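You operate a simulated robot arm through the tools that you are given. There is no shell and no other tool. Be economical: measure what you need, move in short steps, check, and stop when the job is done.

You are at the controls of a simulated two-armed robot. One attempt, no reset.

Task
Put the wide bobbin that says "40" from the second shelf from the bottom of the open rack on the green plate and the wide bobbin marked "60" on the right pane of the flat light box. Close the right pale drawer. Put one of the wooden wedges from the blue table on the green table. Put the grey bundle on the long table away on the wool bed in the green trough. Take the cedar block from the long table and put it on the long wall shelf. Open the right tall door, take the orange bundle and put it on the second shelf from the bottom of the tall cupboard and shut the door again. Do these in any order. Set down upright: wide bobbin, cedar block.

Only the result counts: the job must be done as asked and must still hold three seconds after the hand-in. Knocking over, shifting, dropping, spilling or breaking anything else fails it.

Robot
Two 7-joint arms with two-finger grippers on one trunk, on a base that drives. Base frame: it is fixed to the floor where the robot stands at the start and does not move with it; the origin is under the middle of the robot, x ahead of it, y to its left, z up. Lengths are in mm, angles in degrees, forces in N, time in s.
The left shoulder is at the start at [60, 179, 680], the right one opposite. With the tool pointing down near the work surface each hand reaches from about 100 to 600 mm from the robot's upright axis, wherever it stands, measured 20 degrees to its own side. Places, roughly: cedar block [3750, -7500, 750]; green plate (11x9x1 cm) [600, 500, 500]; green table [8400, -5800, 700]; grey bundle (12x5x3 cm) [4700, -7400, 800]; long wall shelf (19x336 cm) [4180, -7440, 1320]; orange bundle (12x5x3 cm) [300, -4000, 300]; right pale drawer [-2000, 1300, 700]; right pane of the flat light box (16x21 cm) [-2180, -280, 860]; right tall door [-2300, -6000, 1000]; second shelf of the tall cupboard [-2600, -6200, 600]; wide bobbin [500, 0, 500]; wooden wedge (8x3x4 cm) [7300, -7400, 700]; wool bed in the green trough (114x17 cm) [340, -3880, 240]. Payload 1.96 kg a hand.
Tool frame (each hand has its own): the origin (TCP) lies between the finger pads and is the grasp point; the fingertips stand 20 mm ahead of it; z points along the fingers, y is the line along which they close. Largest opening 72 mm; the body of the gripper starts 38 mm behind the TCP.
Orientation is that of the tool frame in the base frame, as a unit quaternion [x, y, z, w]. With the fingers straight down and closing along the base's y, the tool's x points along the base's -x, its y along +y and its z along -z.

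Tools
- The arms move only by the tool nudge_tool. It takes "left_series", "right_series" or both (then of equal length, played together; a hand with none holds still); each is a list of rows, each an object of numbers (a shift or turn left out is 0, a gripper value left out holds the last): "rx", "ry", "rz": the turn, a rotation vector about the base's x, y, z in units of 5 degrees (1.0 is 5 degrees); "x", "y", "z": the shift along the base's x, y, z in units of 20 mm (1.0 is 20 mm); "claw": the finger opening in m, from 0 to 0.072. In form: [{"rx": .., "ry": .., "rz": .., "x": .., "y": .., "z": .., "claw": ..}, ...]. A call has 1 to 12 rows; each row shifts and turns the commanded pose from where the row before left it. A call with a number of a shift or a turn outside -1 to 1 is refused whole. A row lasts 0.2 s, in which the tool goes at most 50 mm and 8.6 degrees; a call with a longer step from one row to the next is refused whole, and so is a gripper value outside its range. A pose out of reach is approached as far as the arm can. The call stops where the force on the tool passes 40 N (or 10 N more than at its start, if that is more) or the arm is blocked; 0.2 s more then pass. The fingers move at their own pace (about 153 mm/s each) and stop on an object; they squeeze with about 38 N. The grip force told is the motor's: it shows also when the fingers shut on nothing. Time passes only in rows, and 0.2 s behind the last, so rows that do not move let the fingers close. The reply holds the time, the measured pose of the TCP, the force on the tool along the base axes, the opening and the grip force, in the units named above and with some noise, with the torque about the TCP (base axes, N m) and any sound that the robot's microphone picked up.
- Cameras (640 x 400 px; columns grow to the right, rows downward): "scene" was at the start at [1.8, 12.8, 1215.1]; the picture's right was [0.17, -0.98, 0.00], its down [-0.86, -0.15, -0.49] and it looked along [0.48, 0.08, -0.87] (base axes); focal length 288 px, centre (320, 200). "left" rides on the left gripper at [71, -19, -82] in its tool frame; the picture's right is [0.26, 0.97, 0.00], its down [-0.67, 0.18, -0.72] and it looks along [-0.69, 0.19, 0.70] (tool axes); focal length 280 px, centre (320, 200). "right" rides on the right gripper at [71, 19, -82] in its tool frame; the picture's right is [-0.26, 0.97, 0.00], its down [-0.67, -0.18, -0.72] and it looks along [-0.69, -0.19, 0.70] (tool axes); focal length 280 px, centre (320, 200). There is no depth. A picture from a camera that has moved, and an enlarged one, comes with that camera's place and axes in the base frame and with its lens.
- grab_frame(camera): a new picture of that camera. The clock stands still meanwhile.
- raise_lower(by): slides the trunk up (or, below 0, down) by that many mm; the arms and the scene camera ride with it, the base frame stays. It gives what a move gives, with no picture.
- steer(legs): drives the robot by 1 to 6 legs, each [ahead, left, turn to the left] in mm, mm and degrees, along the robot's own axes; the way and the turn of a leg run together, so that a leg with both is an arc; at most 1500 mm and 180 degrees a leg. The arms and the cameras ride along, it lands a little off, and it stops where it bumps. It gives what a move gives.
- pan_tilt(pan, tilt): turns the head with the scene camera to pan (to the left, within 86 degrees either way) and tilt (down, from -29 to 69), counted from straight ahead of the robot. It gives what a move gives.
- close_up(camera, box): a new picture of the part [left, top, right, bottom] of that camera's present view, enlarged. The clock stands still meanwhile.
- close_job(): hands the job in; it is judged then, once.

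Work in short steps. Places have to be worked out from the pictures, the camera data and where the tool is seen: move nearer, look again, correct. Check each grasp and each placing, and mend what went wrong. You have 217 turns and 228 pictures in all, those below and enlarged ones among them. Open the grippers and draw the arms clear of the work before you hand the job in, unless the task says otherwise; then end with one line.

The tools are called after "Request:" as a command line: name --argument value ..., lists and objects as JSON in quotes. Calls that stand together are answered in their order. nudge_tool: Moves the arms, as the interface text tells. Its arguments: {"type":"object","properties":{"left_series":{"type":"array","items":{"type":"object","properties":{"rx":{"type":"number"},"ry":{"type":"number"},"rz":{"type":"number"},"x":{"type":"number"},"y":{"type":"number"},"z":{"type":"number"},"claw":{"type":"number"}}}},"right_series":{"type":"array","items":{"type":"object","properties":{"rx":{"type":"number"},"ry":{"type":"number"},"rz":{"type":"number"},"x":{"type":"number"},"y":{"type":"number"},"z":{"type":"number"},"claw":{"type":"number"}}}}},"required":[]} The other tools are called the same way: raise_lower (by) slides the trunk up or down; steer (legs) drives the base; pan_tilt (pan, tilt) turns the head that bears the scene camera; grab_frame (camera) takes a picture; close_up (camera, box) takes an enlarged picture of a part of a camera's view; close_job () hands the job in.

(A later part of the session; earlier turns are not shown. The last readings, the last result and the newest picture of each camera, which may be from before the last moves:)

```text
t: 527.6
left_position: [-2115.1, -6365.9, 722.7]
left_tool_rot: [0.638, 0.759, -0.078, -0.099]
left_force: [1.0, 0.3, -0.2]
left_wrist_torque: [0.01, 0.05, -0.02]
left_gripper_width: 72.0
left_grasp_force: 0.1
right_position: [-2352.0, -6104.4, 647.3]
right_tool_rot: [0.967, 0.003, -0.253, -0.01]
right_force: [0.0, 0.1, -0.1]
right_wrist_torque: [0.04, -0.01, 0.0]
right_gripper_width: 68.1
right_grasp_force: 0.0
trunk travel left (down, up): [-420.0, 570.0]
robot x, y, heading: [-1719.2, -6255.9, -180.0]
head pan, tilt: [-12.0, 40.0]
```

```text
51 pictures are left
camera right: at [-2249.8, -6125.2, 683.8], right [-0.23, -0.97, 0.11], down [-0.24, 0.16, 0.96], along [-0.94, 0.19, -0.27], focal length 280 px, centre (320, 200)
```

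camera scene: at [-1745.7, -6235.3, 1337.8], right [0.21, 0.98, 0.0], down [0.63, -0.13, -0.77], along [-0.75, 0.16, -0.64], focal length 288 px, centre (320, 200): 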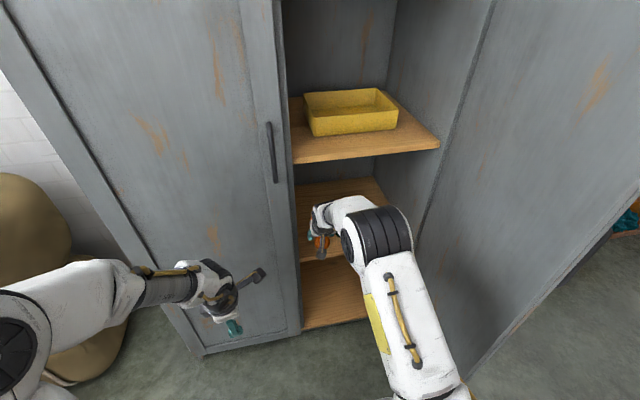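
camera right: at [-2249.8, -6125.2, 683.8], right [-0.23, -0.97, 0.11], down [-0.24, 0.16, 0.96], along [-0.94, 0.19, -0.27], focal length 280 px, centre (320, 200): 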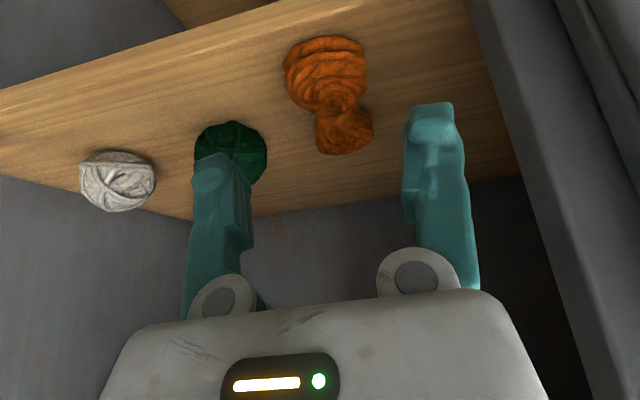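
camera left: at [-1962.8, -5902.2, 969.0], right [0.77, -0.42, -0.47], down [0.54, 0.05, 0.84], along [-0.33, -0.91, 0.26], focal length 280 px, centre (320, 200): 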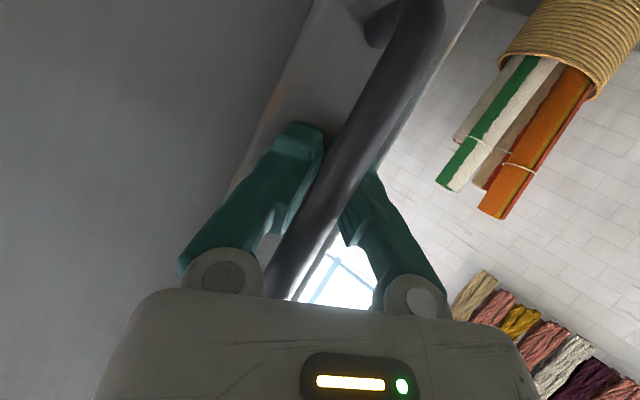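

The orange bundle rests on the second shelf. To shut the door, I'll back out, fold the right hand, move north past the door edge, and put the closed hand on the door's outer side.

Request:
steer --legs '[[-340, 0, 0]]'

Request:
nudge_tool --right_series '[{"x": 1, "claw": 0}, {"x": 1}, {"x": 1}, {"x": 1}, {"x": 1}, {"x": 1}, {"x": 1}, {"x": 1}, {"x": 1}, {"x": 1}, {"x": 1}]'

Request:
raise_lower --by -80

Request:
steer --legs '[[0, -370, 0]]'

Request:
grab_frame --camera "scene"

```text
t: 529.9
left_position: [-1772.5, -6364.3, 724.0]
left_tool_rot: [0.639, 0.759, -0.078, -0.099]
left_force: [-0.7, 0.4, -0.6]
left_wrist_torque: [0.01, 0.0, 0.01]
left_gripper_width: 72.2
left_grasp_force: 0.1
right_position: [-2008.9, -6103.7, 648.1]
right_tool_rot: [0.967, 0.004, -0.254, -0.011]
right_force: [0.2, -0.3, 0.1]
right_wrist_torque: [0.02, -0.03, 0.03]
right_gripper_width: 67.9
right_grasp_force: 0.0
trunk travel left (down, up): [-420.0, 570.0]
robot x, y, heading: [-1379.7, -6253.4, -180.0]
head pan, tilt: [-12.0, 40.0]
```

```text
t: 532.2
left_position: [-1771.7, -6363.9, 724.3]
left_tool_rot: [0.638, 0.76, -0.078, -0.099]
left_force: [0.0, -0.1, 0.1]
left_wrist_torque: [0.01, 0.03, 0.0]
left_gripper_width: 72.1
left_grasp_force: 0.0
right_position: [-1789.2, -6103.5, 649.2]
right_tool_rot: [0.967, 0.003, -0.253, -0.011]
right_force: [0.5, 0.1, -0.9]
right_wrist_torque: [0.0, -0.01, 0.0]
right_gripper_width: 0.1
right_grasp_force: 29.5
trunk travel left (down, up): [-420.0, 570.0]
robot x, y, heading: [-1370.2, -6256.0, -179.8]
head pan, tilt: [-12.0, 40.0]
```

```text
t: 533.4
left_position: [-1773.4, -6364.8, 644.0]
left_tool_rot: [0.638, 0.759, -0.078, -0.1]
left_force: [0.3, -0.3, 0.8]
left_wrist_torque: [0.03, 0.01, 0.02]
left_gripper_width: 72.1
left_grasp_force: 0.1
right_position: [-1788.2, -6101.8, 568.4]
right_tool_rot: [0.967, 0.004, -0.253, -0.011]
right_force: [0.2, -0.3, 0.0]
right_wrist_torque: [0.04, -0.02, -0.01]
right_gripper_width: 0.1
right_grasp_force: 29.5
trunk travel left (down, up): [-340.0, 650.0]
robot x, y, heading: [-1376.1, -6251.7, -179.6]
head pan, tilt: [-12.0, 40.0]
```

```text
t: 535.8
left_position: [-1772.8, -5997.1, 642.1]
left_tool_rot: [0.637, 0.76, -0.078, -0.1]
left_force: [-0.3, 0.8, -0.1]
left_wrist_torque: [-0.03, 0.0, -0.01]
left_gripper_width: 72.0
left_grasp_force: 0.1
right_position: [-1792.5, -5735.0, 568.0]
right_tool_rot: [0.967, 0.005, -0.253, -0.009]
right_force: [-0.3, -0.3, 0.3]
right_wrist_torque: [0.01, 0.01, 0.01]
right_gripper_width: 0.1
right_grasp_force: 29.9
trunk travel left (down, up): [-340.0, 650.0]
robot x, y, heading: [-1376.1, -5884.4, -179.7]
head pan, tilt: [-12.0, 40.0]
```

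```text
50 pictures are left
camera scene: at [-1403.7, -5865.8, 1257.8], right [0.2, 0.98, 0.0], down [0.63, -0.13, -0.77], along [-0.75, 0.15, -0.64], focal length 288 px, centre (320, 200)
```

scene: 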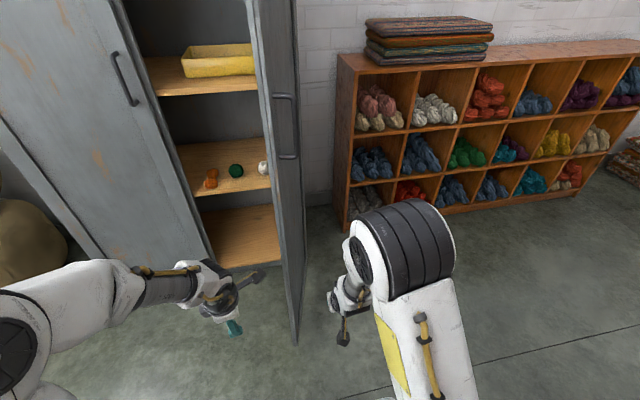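

The door is still open and my right hand is on its outer side. I'll extend the hand alongside it, then sweep the door closed by moving the base left and forward.

Request:
nudge_tool --right_series '[{"x": -1, "y": 0.2}, {"x": -1, "y": 0.2}, {"x": -1, "y": 0.1}, {"x": -1}, {"x": -1}, {"x": -1}, {"x": -1}, {"x": -1}, {"x": -1}, {"x": -1}]'

Request:
steer --legs '[[0, 290, 0], [120, 90, 0], [150, 0, 0]]'

Request:
grab_frame --camera "scene"

```text
t: 538.0
left_position: [-1773.2, -5996.9, 643.1]
left_tool_rot: [0.637, 0.76, -0.078, -0.099]
left_force: [0.2, 0.2, -0.5]
left_wrist_torque: [-0.03, 0.01, 0.02]
left_gripper_width: 71.9
left_grasp_force: 0.1
right_position: [-1992.3, -5725.4, 568.7]
right_tool_rot: [0.967, 0.005, -0.253, -0.01]
right_force: [0.6, -0.6, 0.0]
right_wrist_torque: [0.01, -0.02, 0.03]
right_gripper_width: 0.1
right_grasp_force: 29.5
trunk travel left (down, up): [-340.0, 650.0]
robot x, y, heading: [-1376.6, -5885.9, -179.8]
head pan, tilt: [-12.0, 40.0]
```

```text
t: 541.9
left_position: [-2038.3, -6387.3, 642.2]
left_tool_rot: [0.633, 0.764, -0.078, -0.098]
left_force: [-0.2, 0.1, -0.7]
left_wrist_torque: [0.0, -0.01, -0.01]
left_gripper_width: 72.1
left_grasp_force: 0.1
right_position: [-2257.8, -6116.3, 566.7]
right_tool_rot: [0.967, 0.009, -0.253, -0.009]
right_force: [0.2, 0.1, 0.9]
right_wrist_torque: [-0.01, -0.02, 0.02]
right_gripper_width: 0.0
right_grasp_force: 29.6
trunk travel left (down, up): [-340.0, 650.0]
robot x, y, heading: [-1641.2, -6270.4, -179.0]
head pan, tilt: [-12.0, 40.0]
```

```text
49 pictures are left
camera scene: at [-1669.4, -6252.6, 1257.8], right [0.19, 0.98, 0.0], down [0.63, -0.12, -0.77], along [-0.75, 0.15, -0.64], focal length 288 px, centre (320, 200)
```

scene: 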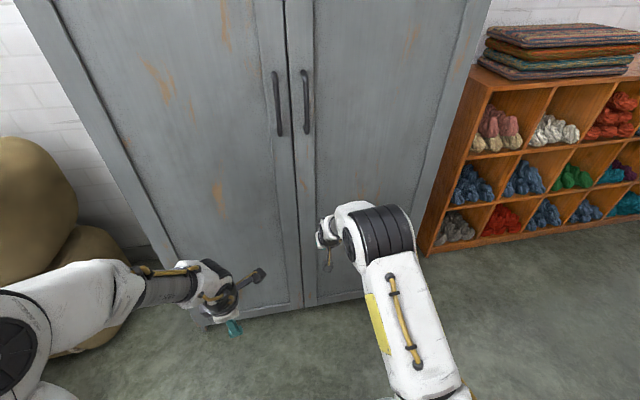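

The door is nearly or fully shut. I'll push it home gently until it resists.

Request:
nudge_tool --right_series '[{"x": -1}, {"x": -0.7}, {"x": -0.5}, {"x": -0.5}, {"x": -0.5}, {"x": -0.5}]'

Request:
nudge_tool --right_series '[{"x": 1}, {"x": 1}, {"x": 1}, {"x": 1}, {"x": 1}, {"x": 1}, {"x": 1}, {"x": 1}]'

Request:
steer --legs '[[-150, 0, -1]]'

Request:
pan_tilt --pan -10 --tilt 25

Request:
grab_frame --camera "scene"

```text
t: 543.3
left_position: [-2034.2, -6386.7, 643.7]
left_tool_rot: [0.635, 0.762, -0.079, -0.1]
left_force: [0.6, -0.1, -0.2]
left_wrist_torque: [-0.02, -0.02, 0.02]
left_gripper_width: 71.9
left_grasp_force: 0.0
right_position: [-2319.5, -6116.1, 565.5]
right_tool_rot: [0.97, 0.008, -0.244, -0.009]
right_force: [21.7, -0.9, 7.5]
right_wrist_torque: [0.07, -0.04, -0.12]
right_gripper_width: 0.1
right_grasp_force: 29.4
trunk travel left (down, up): [-340.0, 650.0]
robot x, y, heading: [-1643.2, -6274.2, -179.5]
head pan, tilt: [-12.0, 40.0]
stopped in row 6 (right hand): the force on the tool passed its limit at 51 N (the readings are from after the stop); the commanded pose is now the measured one
```

```text
t: 545.1
left_position: [-2036.9, -6386.8, 642.3]
left_tool_rot: [0.635, 0.762, -0.079, -0.098]
left_force: [-0.6, 0.5, -0.6]
left_wrist_torque: [-0.01, 0.01, -0.01]
left_gripper_width: 72.2
left_grasp_force: 0.1
right_position: [-2161.2, -6115.8, 564.3]
right_tool_rot: [0.969, 0.008, -0.246, -0.009]
right_force: [0.6, -0.1, 0.0]
right_wrist_torque: [-0.02, 0.03, 0.02]
right_gripper_width: 0.0
right_grasp_force: 29.7
trunk travel left (down, up): [-340.0, 650.0]
robot x, y, heading: [-1645.3, -6271.6, -179.3]
head pan, tilt: [-12.0, 40.0]
```

```text
t: 546.4
left_position: [-1886.1, -6378.5, 644.1]
left_tool_rot: [0.641, 0.757, -0.078, -0.099]
left_force: [0.7, 0.5, -0.4]
left_wrist_torque: [0.01, 0.01, -0.01]
left_gripper_width: 72.0
left_grasp_force: 0.0
right_position: [-2005.1, -6105.5, 564.7]
right_tool_rot: [0.969, -0.001, -0.245, -0.012]
right_force: [0.3, -0.1, -0.3]
right_wrist_torque: [0.05, -0.01, -0.01]
right_gripper_width: 0.0
right_grasp_force: 29.9
trunk travel left (down, up): [-340.0, 650.0]
robot x, y, heading: [-1487.3, -6268.3, 179.7]
head pan, tilt: [-12.0, 40.0]
```

```text
t: 547.2
left_position: [-1885.8, -6377.9, 642.4]
left_tool_rot: [0.641, 0.757, -0.078, -0.099]
left_force: [0.3, -0.2, -0.5]
left_wrist_torque: [0.01, -0.02, 0.01]
left_gripper_width: 72.1
left_grasp_force: 0.1
right_position: [-2006.0, -6104.7, 564.4]
right_tool_rot: [0.97, -0.001, -0.244, -0.011]
right_force: [0.0, -0.4, 1.2]
right_wrist_torque: [0.03, -0.01, 0.02]
right_gripper_width: 0.0
right_grasp_force: 29.3
trunk travel left (down, up): [-340.0, 650.0]
robot x, y, heading: [-1492.6, -6268.2, 179.7]
head pan, tilt: [-10.0, 25.0]
```

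```text
48 pictures are left
camera scene: at [-1522.6, -6253.2, 1281.1], right [0.18, 0.98, 0.0], down [0.42, -0.08, -0.91], along [-0.89, 0.16, -0.42], focal length 288 px, centre (320, 200)
```

scene: 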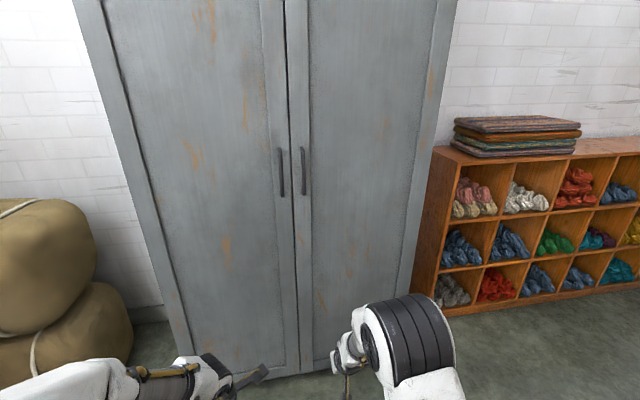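

The door is shut. Last item: the grey bundle, lying along x at about (4690, -7420). My left hand's jaws will be turned the right way once I face the table. I'll raise the arms and drive back east along the aisle.

Request:
raise_lower --by 320

Request:
steer --legs '[[0, 350, 0], [-1500, 0, 0], [-1500, 0, 0], [-1500, 0, 0], [-1480, 0, 0], [0, 0, 90]]'

Request:
pan_tilt --pan 8 --tilt 38

Request:
grab_frame --camera "scene"

```text
t: 550.4
left_position: [-1887.2, -6378.9, 962.9]
left_tool_rot: [0.641, 0.757, -0.078, -0.099]
left_force: [0.0, 0.5, 0.2]
left_wrist_torque: [-0.01, 0.01, 0.01]
left_gripper_width: 72.1
left_grasp_force: 0.1
right_position: [-2006.3, -6105.9, 884.8]
right_tool_rot: [0.97, -0.001, -0.244, -0.011]
right_force: [-0.1, -0.5, -0.3]
right_wrist_torque: [-0.02, 0.01, 0.0]
right_gripper_width: 0.2
right_grasp_force: 29.2
trunk travel left (down, up): [-660.0, 330.0]
robot x, y, heading: [-1485.8, -6271.2, 179.5]
head pan, tilt: [-10.0, 25.0]
```

```text
t: 584.6
left_position: [4639.6, -6933.6, 963.4]
left_tool_rot: [-0.094, 0.988, -0.125, -0.014]
left_force: [0.6, 0.7, -0.3]
left_wrist_torque: [-0.02, 0.0, -0.03]
left_gripper_width: 71.8
left_grasp_force: 0.1
right_position: [4371.2, -7059.9, 884.9]
right_tool_rot: [0.677, 0.694, -0.179, 0.168]
right_force: [0.3, -0.2, -0.5]
right_wrist_torque: [-0.01, -0.02, 0.03]
right_gripper_width: 0.0
right_grasp_force: 29.4
trunk travel left (down, up): [-660.0, 330.0]
robot x, y, heading: [4519.3, -6537.6, -88.9]
head pan, tilt: [-10.0, 25.0]
```

```text
t: 585.5
left_position: [4640.9, -6933.3, 962.7]
left_tool_rot: [-0.094, 0.988, -0.125, -0.013]
left_force: [-0.4, -0.7, 0.0]
left_wrist_torque: [0.02, -0.02, 0.0]
left_gripper_width: 71.5
left_grasp_force: 0.0
right_position: [4370.8, -7059.6, 885.1]
right_tool_rot: [0.677, 0.694, -0.179, 0.168]
right_force: [0.5, 1.0, -0.1]
right_wrist_torque: [-0.02, -0.04, 0.0]
right_gripper_width: 0.1
right_grasp_force: 29.3
trunk travel left (down, up): [-660.0, 330.0]
robot x, y, heading: [4521.8, -6540.5, -88.8]
head pan, tilt: [8.0, 38.0]
```

```text
47 pictures are left
camera scene: at [4531.4, -6562.5, 1580.9], right [-0.99, -0.16, 0.0], down [-0.1, 0.61, -0.79], along [0.13, -0.78, -0.62], focal length 288 px, centre (320, 200)
```

scene: 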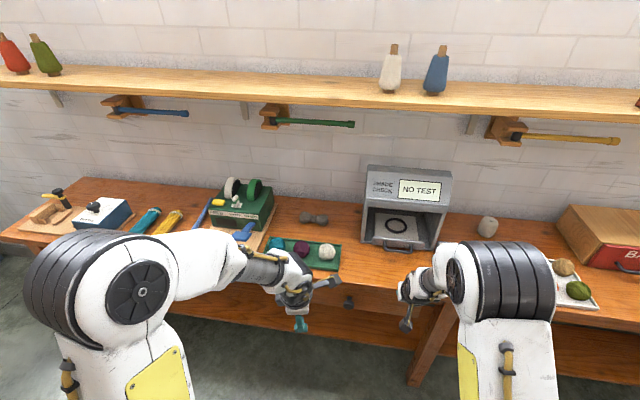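

The grey bundle is at about (4704, -7428), along x, between the green machine and the booth. I'll align the left hand, pull the right back, drive up and reach above it.

Request:
nudge_tool --left_series '[{"rz": -1, "z": -0.6}, {"rz": -1, "z": -0.6}, {"rx": -1, "z": -0.6}, {"z": -0.6}, {"z": -0.6}, {"x": 0.5}]' --right_series '[{"y": 1}, {"y": 1}, {"y": 1}, {"y": 1}, {"y": 1}, {}]'

Request:
steer --legs '[[205, 0, -1.2]]'

Request:
nudge_tool --left_series '[{"y": -1, "x": 0.5}, {"y": -1, "x": 0.5}, {"y": -1, "x": 0.5}, {"y": -1, "x": 0.5}, {"y": -1}, {"y": -1}, {"y": -1}, {"y": -1}, {"y": -1}]'

Request:
grab_frame --camera "left"

```text
t: 586.9
left_position: [4649.7, -6932.7, 902.3]
left_tool_rot: [-0.007, 0.986, -0.166, -0.026]
left_force: [-0.5, 0.1, 0.8]
left_wrist_torque: [-0.01, 0.01, 0.03]
left_gripper_width: 72.1
left_grasp_force: 0.0
right_position: [4372.1, -6960.5, 883.9]
right_tool_rot: [0.677, 0.694, -0.179, 0.168]
right_force: [-0.1, 0.3, 0.0]
right_wrist_torque: [0.02, 0.02, 0.03]
right_gripper_width: 0.0
right_grasp_force: 29.1
trunk travel left (down, up): [-660.0, 330.0]
robot x, y, heading: [4524.0, -6539.6, -88.7]
head pan, tilt: [8.0, 38.0]
```

```text
t: 588.5
left_position: [4642.8, -7135.4, 901.7]
left_tool_rot: [0.003, 0.986, -0.166, -0.028]
left_force: [0.0, -1.1, 0.1]
left_wrist_torque: [-0.01, 0.02, -0.01]
left_gripper_width: 72.1
left_grasp_force: 0.0
right_position: [4362.6, -7157.4, 884.5]
right_tool_rot: [0.685, 0.686, -0.181, 0.165]
right_force: [-0.4, -0.1, -1.1]
right_wrist_torque: [0.01, 0.01, 0.01]
right_gripper_width: 0.4
right_grasp_force: 29.4
trunk travel left (down, up): [-660.0, 330.0]
robot x, y, heading: [4520.4, -6739.3, -89.9]
head pan, tilt: [8.0, 38.0]
```

```text
t: 590.5
left_position: [4682.6, -7316.5, 902.1]
left_tool_rot: [0.004, 0.986, -0.166, -0.027]
left_force: [0.5, -0.4, -0.8]
left_wrist_torque: [0.01, -0.01, 0.0]
left_gripper_width: 72.1
left_grasp_force: 0.2
right_position: [4363.5, -7158.0, 883.2]
right_tool_rot: [0.684, 0.687, -0.18, 0.165]
right_force: [0.0, 0.1, 0.3]
right_wrist_torque: [0.01, 0.02, 0.02]
right_gripper_width: 0.0
right_grasp_force: 29.2
trunk travel left (down, up): [-660.0, 330.0]
robot x, y, heading: [4525.2, -6739.7, -90.1]
head pan, tilt: [8.0, 38.0]
```

```text
46 pictures are left
camera left: at [4616.7, -7306.5, 987.6], right [-0.26, 0.92, -0.3], down [0.71, 0.4, 0.58], along [0.65, -0.06, -0.76], focal length 280 px, centre (320, 200)
```

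left: 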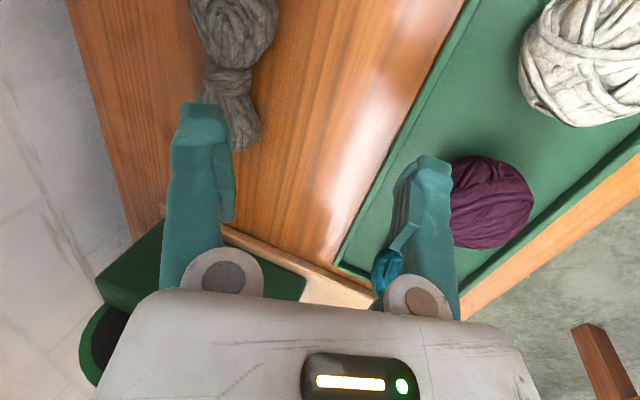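

The bundle centre is about (4703, -7411). Its long axis is along x, so the tilt plane contains the closing direction and I want little tilt. I'll reduce the tilt to about 12°, set the shoulder height for maximum reach and move above it.

Request:
raise_lower --by 70

Request:
steer --legs '[[12, 0, 0]]'

Request:
nudge_tool --left_series '[{"rx": 0.8, "z": -1, "claw": 0.062}, {"rx": 0.7, "z": -1}, {"z": -1, "x": 0.5}, {"z": -1, "x": 0.5}, {"z": -1}, {"y": -1}, {"y": -1}, {"y": -1}, {"y": -1}]'

Request:
grab_frame --camera "left"

```text
t: 591.5
left_position: [4682.6, -7316.4, 971.6]
left_tool_rot: [0.003, 0.986, -0.166, -0.027]
left_force: [-0.6, 0.1, 0.4]
left_wrist_torque: [0.01, 0.01, -0.01]
left_gripper_width: 72.0
left_grasp_force: 0.0
right_position: [4363.4, -7158.1, 953.4]
right_tool_rot: [0.685, 0.686, -0.181, 0.165]
right_force: [0.5, 0.3, -0.2]
right_wrist_torque: [0.0, 0.0, -0.01]
right_gripper_width: 0.0
right_grasp_force: 29.5
trunk travel left (down, up): [-730.0, 260.0]
robot x, y, heading: [4523.6, -6735.3, -89.9]
head pan, tilt: [8.0, 38.0]
```

```text
t: 592.3
left_position: [4683.3, -7325.6, 972.9]
left_tool_rot: [0.003, 0.985, -0.168, -0.027]
left_force: [-0.3, 0.1, 0.6]
left_wrist_torque: [-0.03, 0.0, 0.0]
left_gripper_width: 71.9
left_grasp_force: 0.0
right_position: [4363.9, -7168.3, 955.1]
right_tool_rot: [0.684, 0.687, -0.18, 0.167]
right_force: [0.0, -0.3, 0.1]
right_wrist_torque: [0.02, 0.01, -0.01]
right_gripper_width: 0.1
right_grasp_force: 29.8
trunk travel left (down, up): [-730.0, 260.0]
robot x, y, heading: [4526.4, -6750.4, -89.9]
head pan, tilt: [8.0, 38.0]
```

```text
t: 594.3
left_position: [4701.1, -7408.8, 870.1]
left_tool_rot: [0.001, 0.995, -0.101, -0.027]
left_force: [-0.2, 0.2, 0.5]
left_wrist_torque: [0.01, -0.02, 0.03]
left_gripper_width: 62.1
left_grasp_force: 0.0
right_position: [4363.2, -7168.7, 952.7]
right_tool_rot: [0.685, 0.686, -0.181, 0.166]
right_force: [-0.7, -0.2, -0.3]
right_wrist_torque: [-0.03, 0.02, -0.03]
right_gripper_width: 0.4
right_grasp_force: 29.4
trunk travel left (down, up): [-730.0, 260.0]
robot x, y, heading: [4524.9, -6748.8, -90.4]
head pan, tilt: [8.0, 38.0]
```

```text
45 pictures are left
camera left: at [4634.7, -7411.0, 957.3], right [-0.26, 0.95, -0.18], down [0.71, 0.32, 0.63], along [0.65, 0.04, -0.76], focal length 280 px, centre (320, 200)
```

left: 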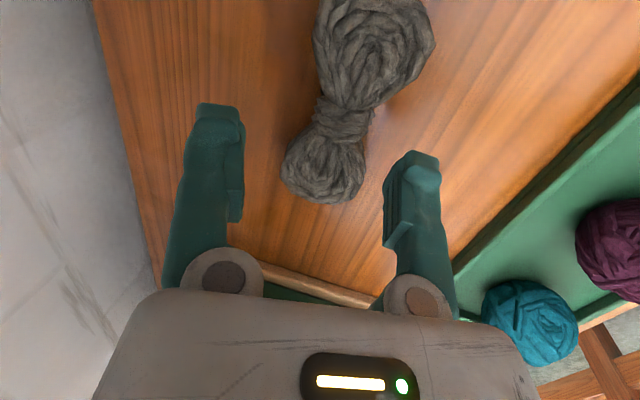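

Centred on the waist. I'll descend to z≈812.

Request:
nudge_tool --left_series '[{"z": -1, "x": 0.15}, {"z": -1}, {"z": -0.7}, {"z": -0.2}]'

Request:
grab_frame --camera "left"

```text
t: 595.1
left_position: [4703.8, -7407.7, 825.8]
left_tool_rot: [0.001, 0.994, -0.108, -0.028]
left_force: [-4.9, 5.0, 23.7]
left_wrist_torque: [1.0, 0.03, 0.49]
left_gripper_width: 65.8
left_grasp_force: 3.5
left hand out of reach, approached as far as the arm can: row 4
right_position: [4362.7, -7167.3, 953.8]
right_tool_rot: [0.685, 0.686, -0.182, 0.166]
right_force: [-0.3, -0.6, 0.0]
right_wrist_torque: [0.01, 0.0, -0.04]
right_gripper_width: 0.0
right_grasp_force: 29.7
trunk travel left (down, up): [-730.0, 260.0]
robot x, y, heading: [4524.7, -6750.8, -90.2]
head pan, tilt: [8.0, 38.0]
stopped in row 4 (left hand): the force on the tool passed its limit at 44 N (the readings are from after the stop); the commanded pose is now the measured one
```

```text
44 pictures are left
camera left: at [4639.1, -7409.3, 913.1], right [-0.26, 0.95, -0.19], down [0.71, 0.33, 0.62], along [0.65, 0.03, -0.76], focal length 280 px, centre (320, 200)
```

left: 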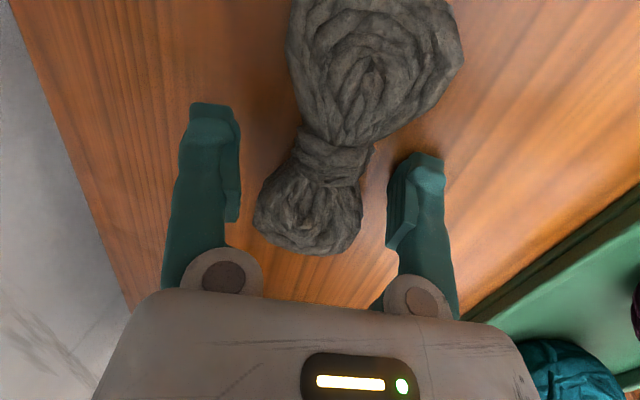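

The near fingertip touched the table, so the table is slightly higher than I estimated (about 798). I'll lift 4 mm and close.

Request:
nudge_tool --left_series '[{"z": 0.2}, {"claw": 0.01}, {"claw": 0.01}, {"claw": 0.01}, {"z": 0.5}, {"z": 1}, {"z": 1}]'

Request:
grab_frame --camera "left"

```text
t: 596.7
left_position: [4707.1, -7408.6, 876.9]
left_tool_rot: [0.003, 0.994, -0.107, -0.028]
left_force: [0.0, -0.7, -0.3]
left_wrist_torque: [0.0, 0.01, 0.0]
left_gripper_width: 50.8
left_grasp_force: 38.0
right_position: [4363.0, -7168.9, 952.9]
right_tool_rot: [0.685, 0.687, -0.18, 0.166]
right_force: [-0.4, -1.0, 0.6]
right_wrist_torque: [0.02, -0.01, -0.01]
right_gripper_width: 0.0
right_grasp_force: 30.0
trunk travel left (down, up): [-730.0, 260.0]
robot x, y, heading: [4523.8, -6752.2, -90.1]
head pan, tilt: [8.0, 38.0]
```

```text
43 pictures are left
camera left: at [4640.0, -7410.6, 963.3], right [-0.26, 0.95, -0.19], down [0.71, 0.32, 0.62], along [0.65, 0.03, -0.76], focal length 280 px, centre (320, 200)
```

left: 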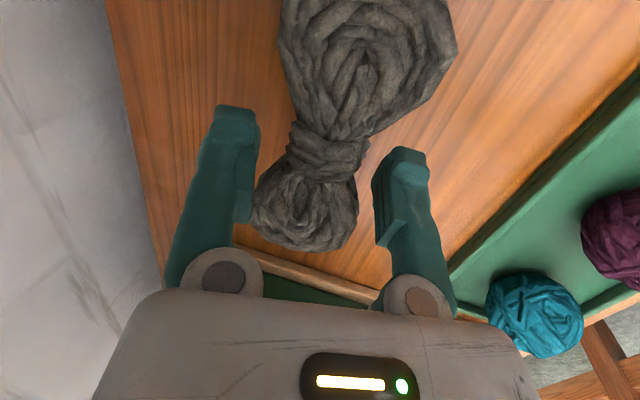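

The grey bundle is held. I'll lift it clear, pull back, and then retrace the route east, north and west to the trough.

Request:
nudge_tool --left_series '[{"z": 1, "y": 0.4}, {"z": 1, "y": 0.6}, {"y": 1, "rx": 0.6}, {"y": 1, "rx": 0.6}, {"y": 1, "rx": 0.6}, {"y": 1, "rx": 0.6}, {"y": 1}, {"y": 1}, {"y": 1}, {"y": 1}, {"y": 1}]'

Request:
steer --legs '[[-180, 0, 0], [0, 1500, 0], [0, 1500, 0], [0, 190, 0]]'

Request:
grab_frame --camera "left"

```text
t: 599.1
left_position: [4704.5, -7207.6, 918.3]
left_tool_rot: [-0.001, 1.0, -0.002, -0.027]
left_force: [-0.4, -0.2, -0.3]
left_wrist_torque: [-0.02, -0.01, -0.03]
left_gripper_width: 50.1
left_grasp_force: 37.5
right_position: [4363.6, -7169.6, 952.5]
right_tool_rot: [0.685, 0.686, -0.18, 0.165]
right_force: [1.0, 0.2, -0.5]
right_wrist_torque: [-0.01, -0.01, -0.03]
right_gripper_width: 0.0
right_grasp_force: 29.4
trunk travel left (down, up): [-730.0, 260.0]
robot x, y, heading: [4518.7, -6752.4, -90.2]
head pan, tilt: [8.0, 38.0]
```

```text
t: 615.9
left_position: [7915.6, -7021.0, 918.0]
left_tool_rot: [-0.007, 1.0, -0.002, -0.028]
left_force: [0.3, 0.5, -0.5]
left_wrist_torque: [0.01, -0.02, 0.0]
left_gripper_width: 48.4
left_grasp_force: 38.2
right_position: [7573.4, -6985.6, 953.8]
right_tool_rot: [0.68, 0.691, -0.18, 0.167]
right_force: [0.4, -0.6, 0.4]
right_wrist_torque: [-0.01, 0.01, -0.01]
right_gripper_width: 0.1
right_grasp_force: 29.5
trunk travel left (down, up): [-730.0, 260.0]
robot x, y, heading: [7725.0, -6567.4, -89.2]
head pan, tilt: [8.0, 38.0]
```

```text
42 pictures are left
camera left: at [7850.1, -7040.6, 1002.3], right [-0.28, 0.96, 0.01], down [0.71, 0.2, 0.68], along [0.65, 0.2, -0.74], focal length 280 px, centre (320, 200)
```

left: 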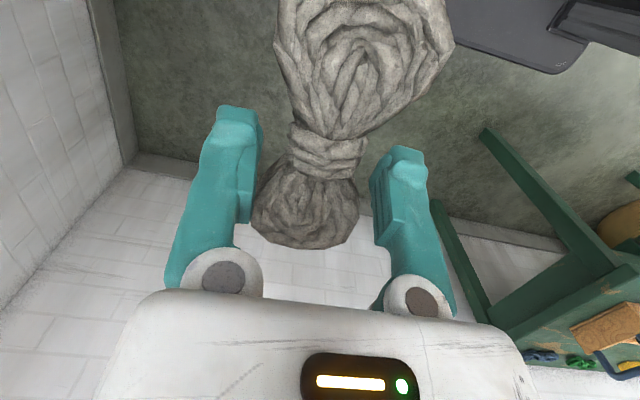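

Bundle secure. I'll rotate the hand 90° now, in free space, so the bundle will lie across the trough, then drive north and west.

Request:
nudge_tool --left_series '[{"rz": -1}, {"rz": -1}, {"rz": -1}, {"rz": -1}, {"rz": -1}, {"rz": -1}, {"rz": -1}, {"rz": -1}, {"rz": -1}, {"rz": -1}, {"rz": -1}, {"rz": -1}]'

Request:
nudge_tool --left_series '[{"rz": -1}, {"rz": -1}, {"rz": -1}, {"rz": -1}, {"rz": -1}, {"rz": -1}]'

Request:
steer --legs '[[-1500, 0, -0.5], [-880, 0, 0], [0, 0, -90], [1500, 0, 0], [1500, 0, 0], [1000, 0, 0]]'

Request:
pan_tilt --pan 0 --tilt 28

Request:
grab_frame --camera "scene"

```text
t: 618.5
left_position: [7915.7, -7021.4, 918.0]
left_tool_rot: [0.495, 0.869, 0.012, -0.025]
left_force: [-0.3, 0.0, -0.2]
left_wrist_torque: [-0.03, 0.0, -0.04]
left_gripper_width: 48.5
left_grasp_force: 38.1
right_position: [7573.6, -6986.9, 953.3]
right_tool_rot: [0.68, 0.691, -0.18, 0.167]
right_force: [0.5, -0.5, 0.6]
right_wrist_torque: [0.02, 0.04, -0.01]
right_gripper_width: 0.0
right_grasp_force: 29.5
trunk travel left (down, up): [-730.0, 260.0]
robot x, y, heading: [7726.4, -6563.6, -89.5]
head pan, tilt: [8.0, 38.0]
```

```text
t: 619.9
left_position: [7915.6, -7019.4, 918.0]
left_tool_rot: [0.702, 0.712, 0.019, -0.021]
left_force: [-0.7, 0.6, -0.1]
left_wrist_torque: [-0.04, -0.01, -0.03]
left_gripper_width: 48.8
left_grasp_force: 38.0
right_position: [7573.5, -6985.2, 954.0]
right_tool_rot: [0.68, 0.691, -0.179, 0.167]
right_force: [-0.5, 0.5, -0.6]
right_wrist_torque: [0.03, -0.01, 0.02]
right_gripper_width: 0.1
right_grasp_force: 29.8
trunk travel left (down, up): [-730.0, 260.0]
robot x, y, heading: [7729.3, -6564.3, -89.0]
head pan, tilt: [8.0, 38.0]
```

```text
t: 654.3
left_position: [3199.3, -4323.9, 917.8]
left_tool_rot: [0.999, -0.02, 0.028, -0.001]
left_force: [-0.1, -0.3, -0.2]
left_wrist_torque: [-0.01, -0.02, -0.01]
left_gripper_width: 48.5
left_grasp_force: 38.3
right_position: [3251.5, -3984.6, 953.3]
right_tool_rot: [0.969, -0.019, -0.244, -0.016]
right_force: [-0.1, -0.1, 0.9]
right_wrist_torque: [-0.03, 0.0, -0.03]
right_gripper_width: 0.1
right_grasp_force: 29.7
trunk travel left (down, up): [-730.0, 260.0]
robot x, y, heading: [3664.0, -4161.4, 177.6]
head pan, tilt: [8.0, 38.0]
```

```text
t: 655.0
left_position: [3198.0, -4325.3, 918.3]
left_tool_rot: [0.999, -0.019, 0.028, -0.001]
left_force: [0.5, 0.0, 0.7]
left_wrist_torque: [-0.04, -0.02, -0.03]
left_gripper_width: 48.3
left_grasp_force: 38.2
right_position: [3251.3, -3985.2, 952.4]
right_tool_rot: [0.969, -0.018, -0.244, -0.016]
right_force: [-0.2, -0.3, -0.4]
right_wrist_torque: [-0.03, 0.02, -0.01]
right_gripper_width: 0.0
right_grasp_force: 29.8
trunk travel left (down, up): [-730.0, 260.0]
robot x, y, heading: [3664.8, -4161.5, 177.9]
head pan, tilt: [0.0, 28.0]
```

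```text
41 pictures are left
camera scene: at [3629.1, -4160.7, 1666.3], right [0.04, 1.0, 0.0], down [0.47, -0.02, -0.88], along [-0.88, 0.04, -0.47], focal length 288 px, centre (320, 200)
```

scene: 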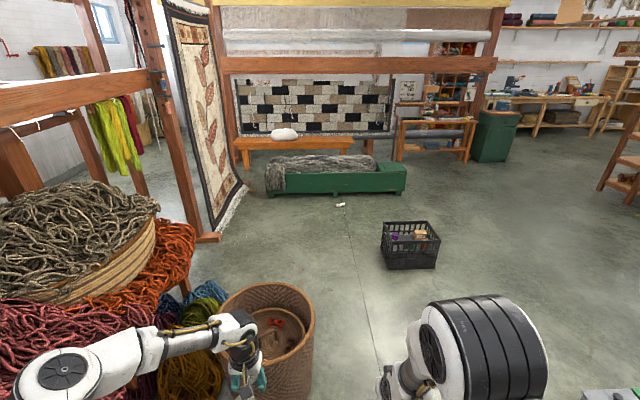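

The pot is at about (2500, -4370), so I must shift north before passing it. Then I'll stop short of the glove (643, -3783) and the basket (x≥1505), near x≈1110.

Request:
steer --legs '[[330, 0, 2.2], [0, -255, 0], [1500, 0, 0], [700, 0, 0]]'

Request:
pan_tilt --pan -15 --tilt 45

Request:
grab_frame --camera "scene"

```text
t: 669.0
left_position: [695.5, -4063.9, 916.9]
left_tool_rot: [1.0, -0.007, 0.028, -0.001]
left_force: [-0.3, 0.2, -0.6]
left_wrist_torque: [0.02, -0.01, -0.04]
left_gripper_width: 48.2
left_grasp_force: 38.7
right_position: [739.5, -3723.9, 953.2]
right_tool_rot: [0.97, -0.006, -0.244, -0.012]
right_force: [-0.2, 0.2, 0.2]
right_wrist_torque: [0.0, -0.02, 0.0]
right_gripper_width: 0.0
right_grasp_force: 29.7
trunk travel left (down, up): [-730.0, 260.0]
robot x, y, heading: [1157.0, -3890.8, 179.2]
head pan, tilt: [0.0, 28.0]
```

```text
t: 669.8
left_position: [695.1, -4064.7, 918.1]
left_tool_rot: [1.0, -0.007, 0.028, -0.002]
left_force: [0.2, 0.4, -0.7]
left_wrist_torque: [0.02, 0.01, 0.0]
left_gripper_width: 48.6
left_grasp_force: 37.8
right_position: [739.0, -3723.5, 954.2]
right_tool_rot: [0.97, -0.006, -0.245, -0.013]
right_force: [-0.8, -0.8, -0.3]
right_wrist_torque: [-0.01, -0.02, 0.0]
right_gripper_width: 0.0
right_grasp_force: 29.7
trunk travel left (down, up): [-730.0, 260.0]
robot x, y, heading: [1157.4, -3893.7, 179.2]
head pan, tilt: [-15.0, 45.0]
```

```text
40 pictures are left
camera scene: at [1134.7, -3868.4, 1640.6], right [0.27, 0.96, 0.0], down [0.68, -0.19, -0.71], along [-0.68, 0.19, -0.71], focal length 288 px, centre (320, 200)
```

scene: 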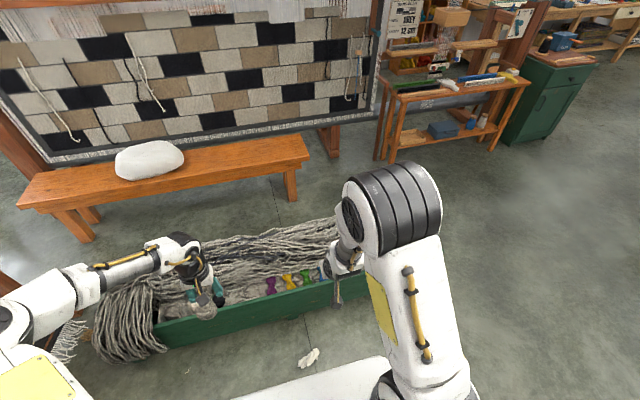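

The vacated slot at (355, -4025) between the purple bundle and the black ball is free. From here my left hand faces it, so I only need a forward tilt for reach, keeping the base clear of the glove. I'll tilt 30°, creep forward 60 mm and lower the trunk.

Request:
nudge_tool --left_series '[{"ry": 1}, {"ry": 1}, {"ry": 1}, {"ry": 1}, {"ry": 1}, {"ry": 1}, {"ry": 0.5}]'

Request:
steer --legs '[[58, 0, 0.8]]'

Request:
raise_lower --by -400

Request:
raise_lower --by -110

Request:
nudge_tool --left_series '[{"x": -1}, {"x": -1}, {"x": -1}, {"x": -1}, {"x": -1, "y": 0.4}, {"x": -1, "y": 0.4}, {"x": -1, "y": 0.4}, {"x": -1, "y": 0.4}]'

Request:
grab_frame --camera "left"

Request:
grab_frame --camera "scene"

```text
t: 671.4
left_position: [695.2, -4063.9, 918.4]
left_tool_rot: [0.967, -0.007, -0.254, 0.0]
left_force: [0.1, 0.1, 0.6]
left_wrist_torque: [0.02, -0.02, 0.01]
left_gripper_width: 48.3
left_grasp_force: 37.9
right_position: [739.5, -3723.6, 953.7]
right_tool_rot: [0.969, -0.006, -0.245, -0.013]
right_force: [-0.9, -0.3, -0.5]
right_wrist_torque: [-0.01, 0.0, -0.01]
right_gripper_width: 0.0
right_grasp_force: 29.8
trunk travel left (down, up): [-730.0, 260.0]
robot x, y, heading: [1154.3, -3891.8, 179.1]
head pan, tilt: [-15.0, 45.0]
```

```text
t: 672.4
left_position: [640.2, -4070.5, 918.2]
left_tool_rot: [0.967, 0.0, -0.253, 0.003]
left_force: [0.4, 0.5, 0.6]
left_wrist_torque: [-0.02, 0.01, -0.03]
left_gripper_width: 48.4
left_grasp_force: 37.9
right_position: [679.6, -3729.8, 953.5]
right_tool_rot: [0.969, 0.002, -0.245, -0.011]
right_force: [-0.2, 0.0, 0.2]
right_wrist_torque: [-0.01, 0.01, 0.02]
right_gripper_width: 0.1
right_grasp_force: 29.5
trunk travel left (down, up): [-730.0, 260.0]
robot x, y, heading: [1100.6, -3888.4, 179.8]
head pan, tilt: [-15.0, 45.0]
```

```text
t: 676.2
left_position: [640.6, -4070.4, 518.4]
left_tool_rot: [0.967, 0.001, -0.254, 0.003]
left_force: [-0.4, -0.2, -0.7]
left_wrist_torque: [-0.02, -0.02, 0.0]
left_gripper_width: 48.3
left_grasp_force: 37.9
right_position: [679.6, -3729.1, 553.2]
right_tool_rot: [0.97, 0.002, -0.244, -0.01]
right_force: [-0.6, -0.2, 0.2]
right_wrist_torque: [-0.01, -0.02, 0.01]
right_gripper_width: 0.0
right_grasp_force: 29.7
trunk travel left (down, up): [-330.0, 660.0]
robot x, y, heading: [1094.8, -3891.8, 180.0]
head pan, tilt: [-15.0, 45.0]
```

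```text
t: 677.6
left_position: [639.9, -4069.7, 408.2]
left_tool_rot: [0.967, 0.001, -0.254, 0.003]
left_force: [-0.9, -0.4, -0.3]
left_wrist_torque: [0.03, -0.04, 0.0]
left_gripper_width: 48.3
left_grasp_force: 37.9
right_position: [678.9, -3729.9, 443.4]
right_tool_rot: [0.97, 0.001, -0.244, -0.011]
right_force: [-0.7, 0.3, -0.6]
right_wrist_torque: [0.02, -0.02, 0.01]
right_gripper_width: 0.2
right_grasp_force: 29.7
trunk travel left (down, up): [-220.0, 770.0]
robot x, y, heading: [1101.4, -3889.7, 180.2]
head pan, tilt: [-15.0, 45.0]
```

```text
t: 679.4
left_position: [480.2, -4038.3, 407.6]
left_tool_rot: [0.967, 0.001, -0.253, 0.004]
left_force: [1.0, 0.4, -0.4]
left_wrist_torque: [-0.05, -0.03, 0.02]
left_gripper_width: 48.2
left_grasp_force: 38.2
right_position: [679.3, -3730.2, 443.3]
right_tool_rot: [0.969, 0.001, -0.245, -0.011]
right_force: [-0.2, 0.4, -0.2]
right_wrist_torque: [-0.04, 0.02, 0.02]
right_gripper_width: 0.2
right_grasp_force: 29.8
trunk travel left (down, up): [-220.0, 770.0]
robot x, y, heading: [1095.6, -3890.8, 179.7]
head pan, tilt: [-15.0, 45.0]
```

```text
39 pictures are left
camera left: at [582.3, -4018.7, 443.1], right [0.23, -0.97, -0.12], down [-0.24, -0.18, 0.95], along [-0.94, -0.19, -0.27], focal length 280 px, centre (320, 200)
```

left: 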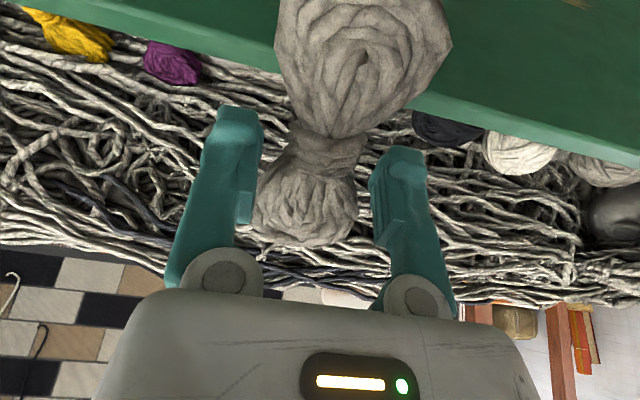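

```text
38 pictures are left
camera scene: at [1077.1, -3868.0, 1130.6], right [0.26, 0.97, 0.0], down [0.68, -0.18, -0.71], along [-0.68, 0.18, -0.71], focal length 288 px, centre (320, 200)
```

scene: 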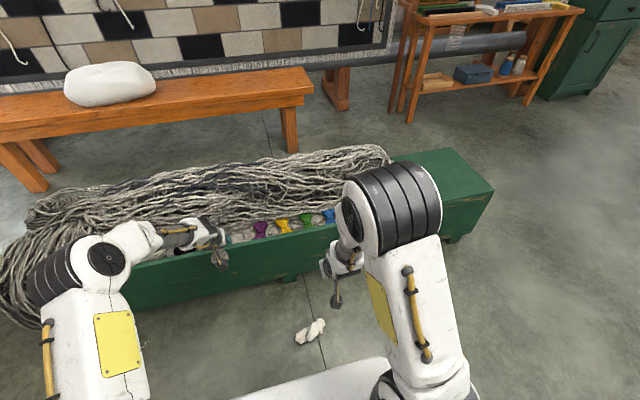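

The slot between the purple bundle (y≈-3913) and the black ball (y≈-4184) is centred under my hand's y. I'll extend over it and lower partway.

Request:
nudge_tool --left_series '[{"x": -1}, {"x": -1}, {"x": -1}, {"x": -1}, {"x": -1}, {"x": -1}, {"x": -0.2, "z": -1}, {"z": -1}, {"z": -0.7}]'

Request:
grab_frame --camera "left"

Request:
close_up --camera "scene" --box '[130, 170, 330, 300]'

```text
t: 681.5
left_position: [375.8, -4044.6, 366.0]
left_tool_rot: [0.965, 0.001, -0.262, 0.002]
left_force: [-10.4, 0.0, 3.6]
left_wrist_torque: [-0.03, 0.19, 0.0]
left_gripper_width: 48.8
left_grasp_force: 37.9
left hand out of reach, approached as far as the arm can: row 6, 7, 8, 9
right_position: [679.2, -3729.1, 443.7]
right_tool_rot: [0.969, 0.001, -0.245, -0.011]
right_force: [-0.2, -0.4, -0.2]
right_wrist_torque: [-0.02, 0.04, -0.04]
right_gripper_width: 0.0
right_grasp_force: 29.7
trunk travel left (down, up): [-220.0, 770.0]
robot x, y, heading: [1096.4, -3888.6, 180.0]
head pan, tilt: [-15.0, 45.0]
stopped in row 9 (left hand): the force on the tool passed its limit at 46 N (the readings are from after the stop); the commanded pose is now the measured one
```

```text
37 pictures are left
camera left: at [478.0, -4024.1, 399.4], right [0.23, -0.96, -0.13], down [-0.22, -0.18, 0.96], along [-0.95, -0.19, -0.25], focal length 280 px, centre (320, 200)
```

left: 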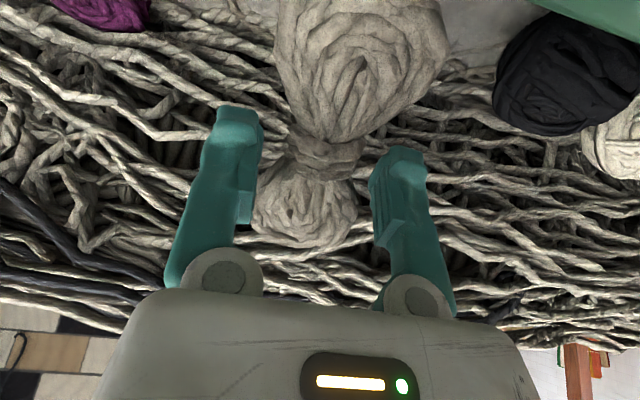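

```text
3.08 times, centred on (230, 235) of scene
camera zoom: at [1076.7, -3868.0, 1130.5], right [0.26, 0.97, 0.0], down [0.68, -0.18, -0.71], along [-0.68, 0.18, -0.71], focal length 886 px, centre (597, 92)
```

zoom: 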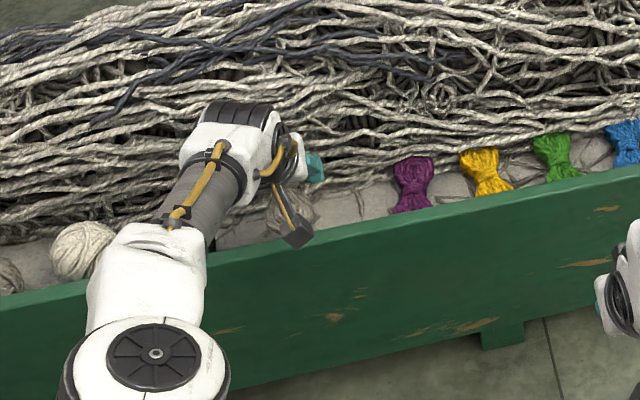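

The bundle's raised rear end is catching the rim, and I'm about 30 mm short of reach. Before creeping forward I'll check the gap between the base and the glove.

Request:
nudge_tool --left_series '[{"z": 1}, {"z": 0.5}]'

Request:
pan_tilt --pan -14 --tilt 69

Request:
grab_frame --camera "scene"

Request:
grab_frame --camera "right"

```text
t: 682.1
left_position: [378.4, -4044.1, 396.0]
left_tool_rot: [0.965, 0.002, -0.262, 0.003]
left_force: [-0.8, 0.5, -0.7]
left_wrist_torque: [0.02, -0.03, -0.01]
left_gripper_width: 48.5
left_grasp_force: 38.2
right_position: [678.8, -3729.5, 443.1]
right_tool_rot: [0.969, 0.001, -0.245, -0.011]
right_force: [-0.9, -0.7, 0.1]
right_wrist_torque: [-0.01, 0.02, 0.0]
right_gripper_width: 0.0
right_grasp_force: 29.9
trunk travel left (down, up): [-220.0, 770.0]
robot x, y, heading: [1096.5, -3889.7, 179.8]
head pan, tilt: [-15.0, 45.0]
```

```text
t: 683.0
left_position: [376.7, -4044.3, 397.0]
left_tool_rot: [0.965, 0.001, -0.263, 0.001]
left_force: [-0.3, 0.9, 0.2]
left_wrist_torque: [-0.03, -0.03, 0.05]
left_gripper_width: 48.5
left_grasp_force: 38.1
right_position: [679.8, -3728.1, 444.0]
right_tool_rot: [0.97, 0.001, -0.244, -0.011]
right_force: [-0.1, 0.9, -0.3]
right_wrist_torque: [-0.01, 0.04, -0.02]
right_gripper_width: 0.2
right_grasp_force: 29.6
trunk travel left (down, up): [-220.0, 770.0]
robot x, y, heading: [1099.1, -3893.0, 179.9]
head pan, tilt: [-14.0, 68.8]
```

```text
35 pictures are left
camera scene: at [1101.0, -3875.5, 1101.7], right [0.24, 0.97, 0.0], down [0.9, -0.23, -0.36], along [-0.35, 0.09, -0.93], focal length 288 px, centre (320, 200)
```

scene: 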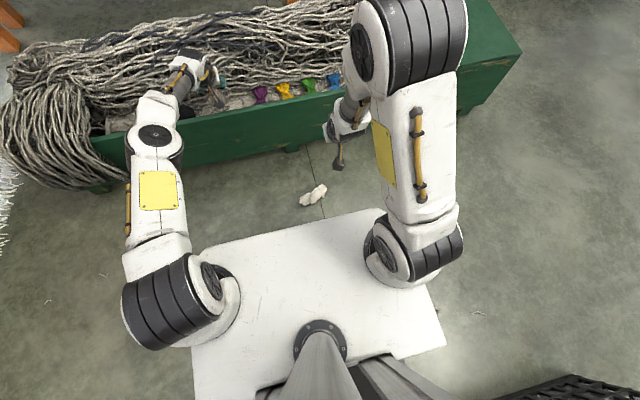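

```text
34 pictures are left
camera right: at [781.0, -3750.7, 481.2], right [-0.23, -0.97, 0.1], down [-0.25, 0.16, 0.95], along [-0.94, 0.2, -0.28], focal length 280 px, centre (320, 200)
```

right: 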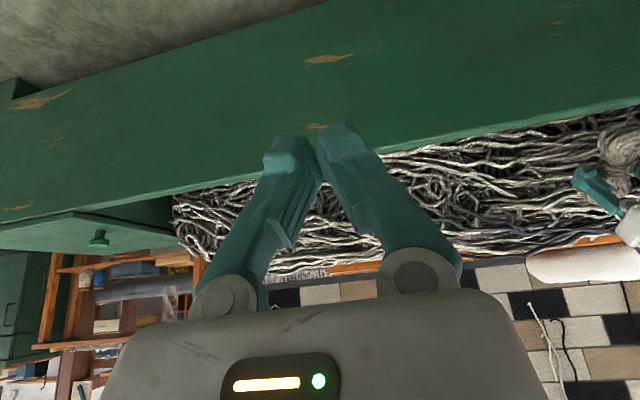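

No part of the base shows beyond the plate, so its front is at x≥790 at floor level, well clear of the glove (x≤707). I'll creep forward 35 mm and lower again.

Request:
steer --legs '[[35, 0, 0]]'

Request:
nudge_tool --left_series '[{"z": -1}, {"z": -1}, {"z": -0.8}, {"z": -0.6}, {}]'

Request:
grab_frame --camera "left"

```text
t: 683.8
left_position: [343.2, -4044.4, 395.2]
left_tool_rot: [0.965, 0.001, -0.263, 0.002]
left_force: [0.7, 0.1, 0.1]
left_wrist_torque: [0.01, 0.0, -0.02]
left_gripper_width: 48.6
left_grasp_force: 37.6
right_position: [644.4, -3729.4, 442.5]
right_tool_rot: [0.97, 0.001, -0.244, -0.011]
right_force: [-1.4, 0.3, 0.7]
right_wrist_torque: [0.0, -0.01, 0.02]
right_gripper_width: 0.0
right_grasp_force: 29.8
trunk travel left (down, up): [-220.0, 770.0]
robot x, y, heading: [1062.1, -3891.0, 179.8]
head pan, tilt: [-14.0, 68.8]
```

```text
t: 685.0
left_position: [348.0, -4046.5, 339.1]
left_tool_rot: [0.965, 0.002, -0.262, 0.002]
left_force: [0.2, -0.5, -1.5]
left_wrist_torque: [-0.04, -0.03, 0.0]
left_gripper_width: 48.2
left_grasp_force: 37.7
left hand out of reach, approached as far as the arm can: row 3, 4
right_position: [645.1, -3729.7, 442.7]
right_tool_rot: [0.97, 0.001, -0.244, -0.01]
right_force: [-0.6, 0.2, 1.0]
right_wrist_torque: [-0.02, 0.01, 0.02]
right_gripper_width: 0.0
right_grasp_force: 30.0
trunk travel left (down, up): [-220.0, 770.0]
robot x, y, heading: [1066.4, -3891.3, 179.6]
head pan, tilt: [-14.0, 68.8]
```

```text
33 pictures are left
camera left: at [450.5, -4026.4, 372.0], right [0.23, -0.96, -0.13], down [-0.22, -0.18, 0.96], along [-0.95, -0.19, -0.25], focal length 280 px, centre (320, 200)
```

left: 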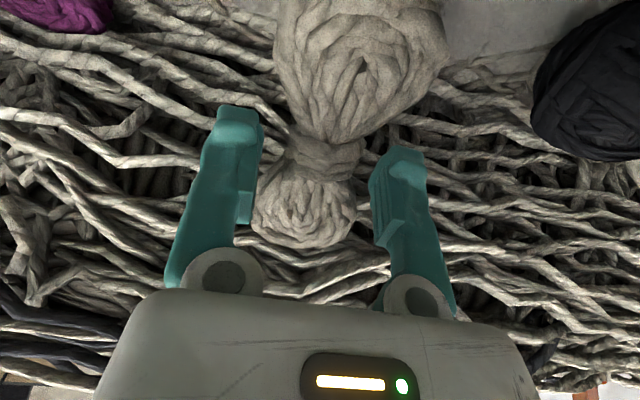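

I'm at the arm's limit, so I'll lower with the trunk instead.

Request:
raise_lower --by -32

Request:
grab_frame --camera "left"

```text
t: 685.8
left_position: [347.6, -4045.5, 306.7]
left_tool_rot: [0.965, 0.001, -0.262, 0.002]
left_force: [-0.1, 0.0, -0.4]
left_wrist_torque: [-0.01, 0.01, 0.0]
left_gripper_width: 48.2
left_grasp_force: 37.9
right_position: [644.6, -3728.8, 411.3]
right_tool_rot: [0.969, 0.0, -0.245, -0.012]
right_force: [0.1, -0.6, -0.6]
right_wrist_torque: [0.03, 0.0, -0.01]
right_gripper_width: 0.0
right_grasp_force: 29.4
trunk travel left (down, up): [-188.0, 802.0]
robot x, y, heading: [1065.7, -3888.9, 179.8]
head pan, tilt: [-14.0, 68.8]
```

```text
32 pictures are left
camera left: at [450.4, -4026.4, 340.0], right [0.23, -0.96, -0.13], down [-0.22, -0.18, 0.96], along [-0.95, -0.19, -0.25], focal length 280 px, centre (320, 200)
```

left: 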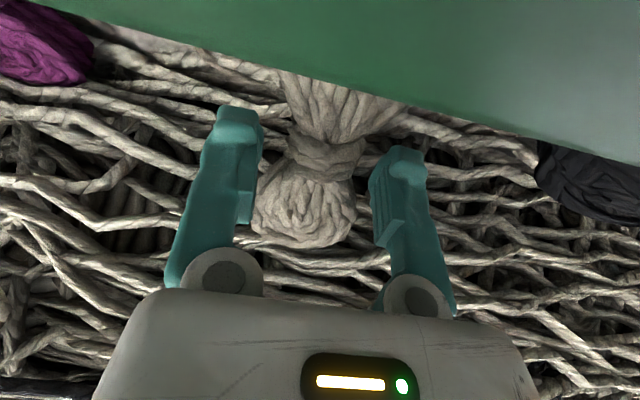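

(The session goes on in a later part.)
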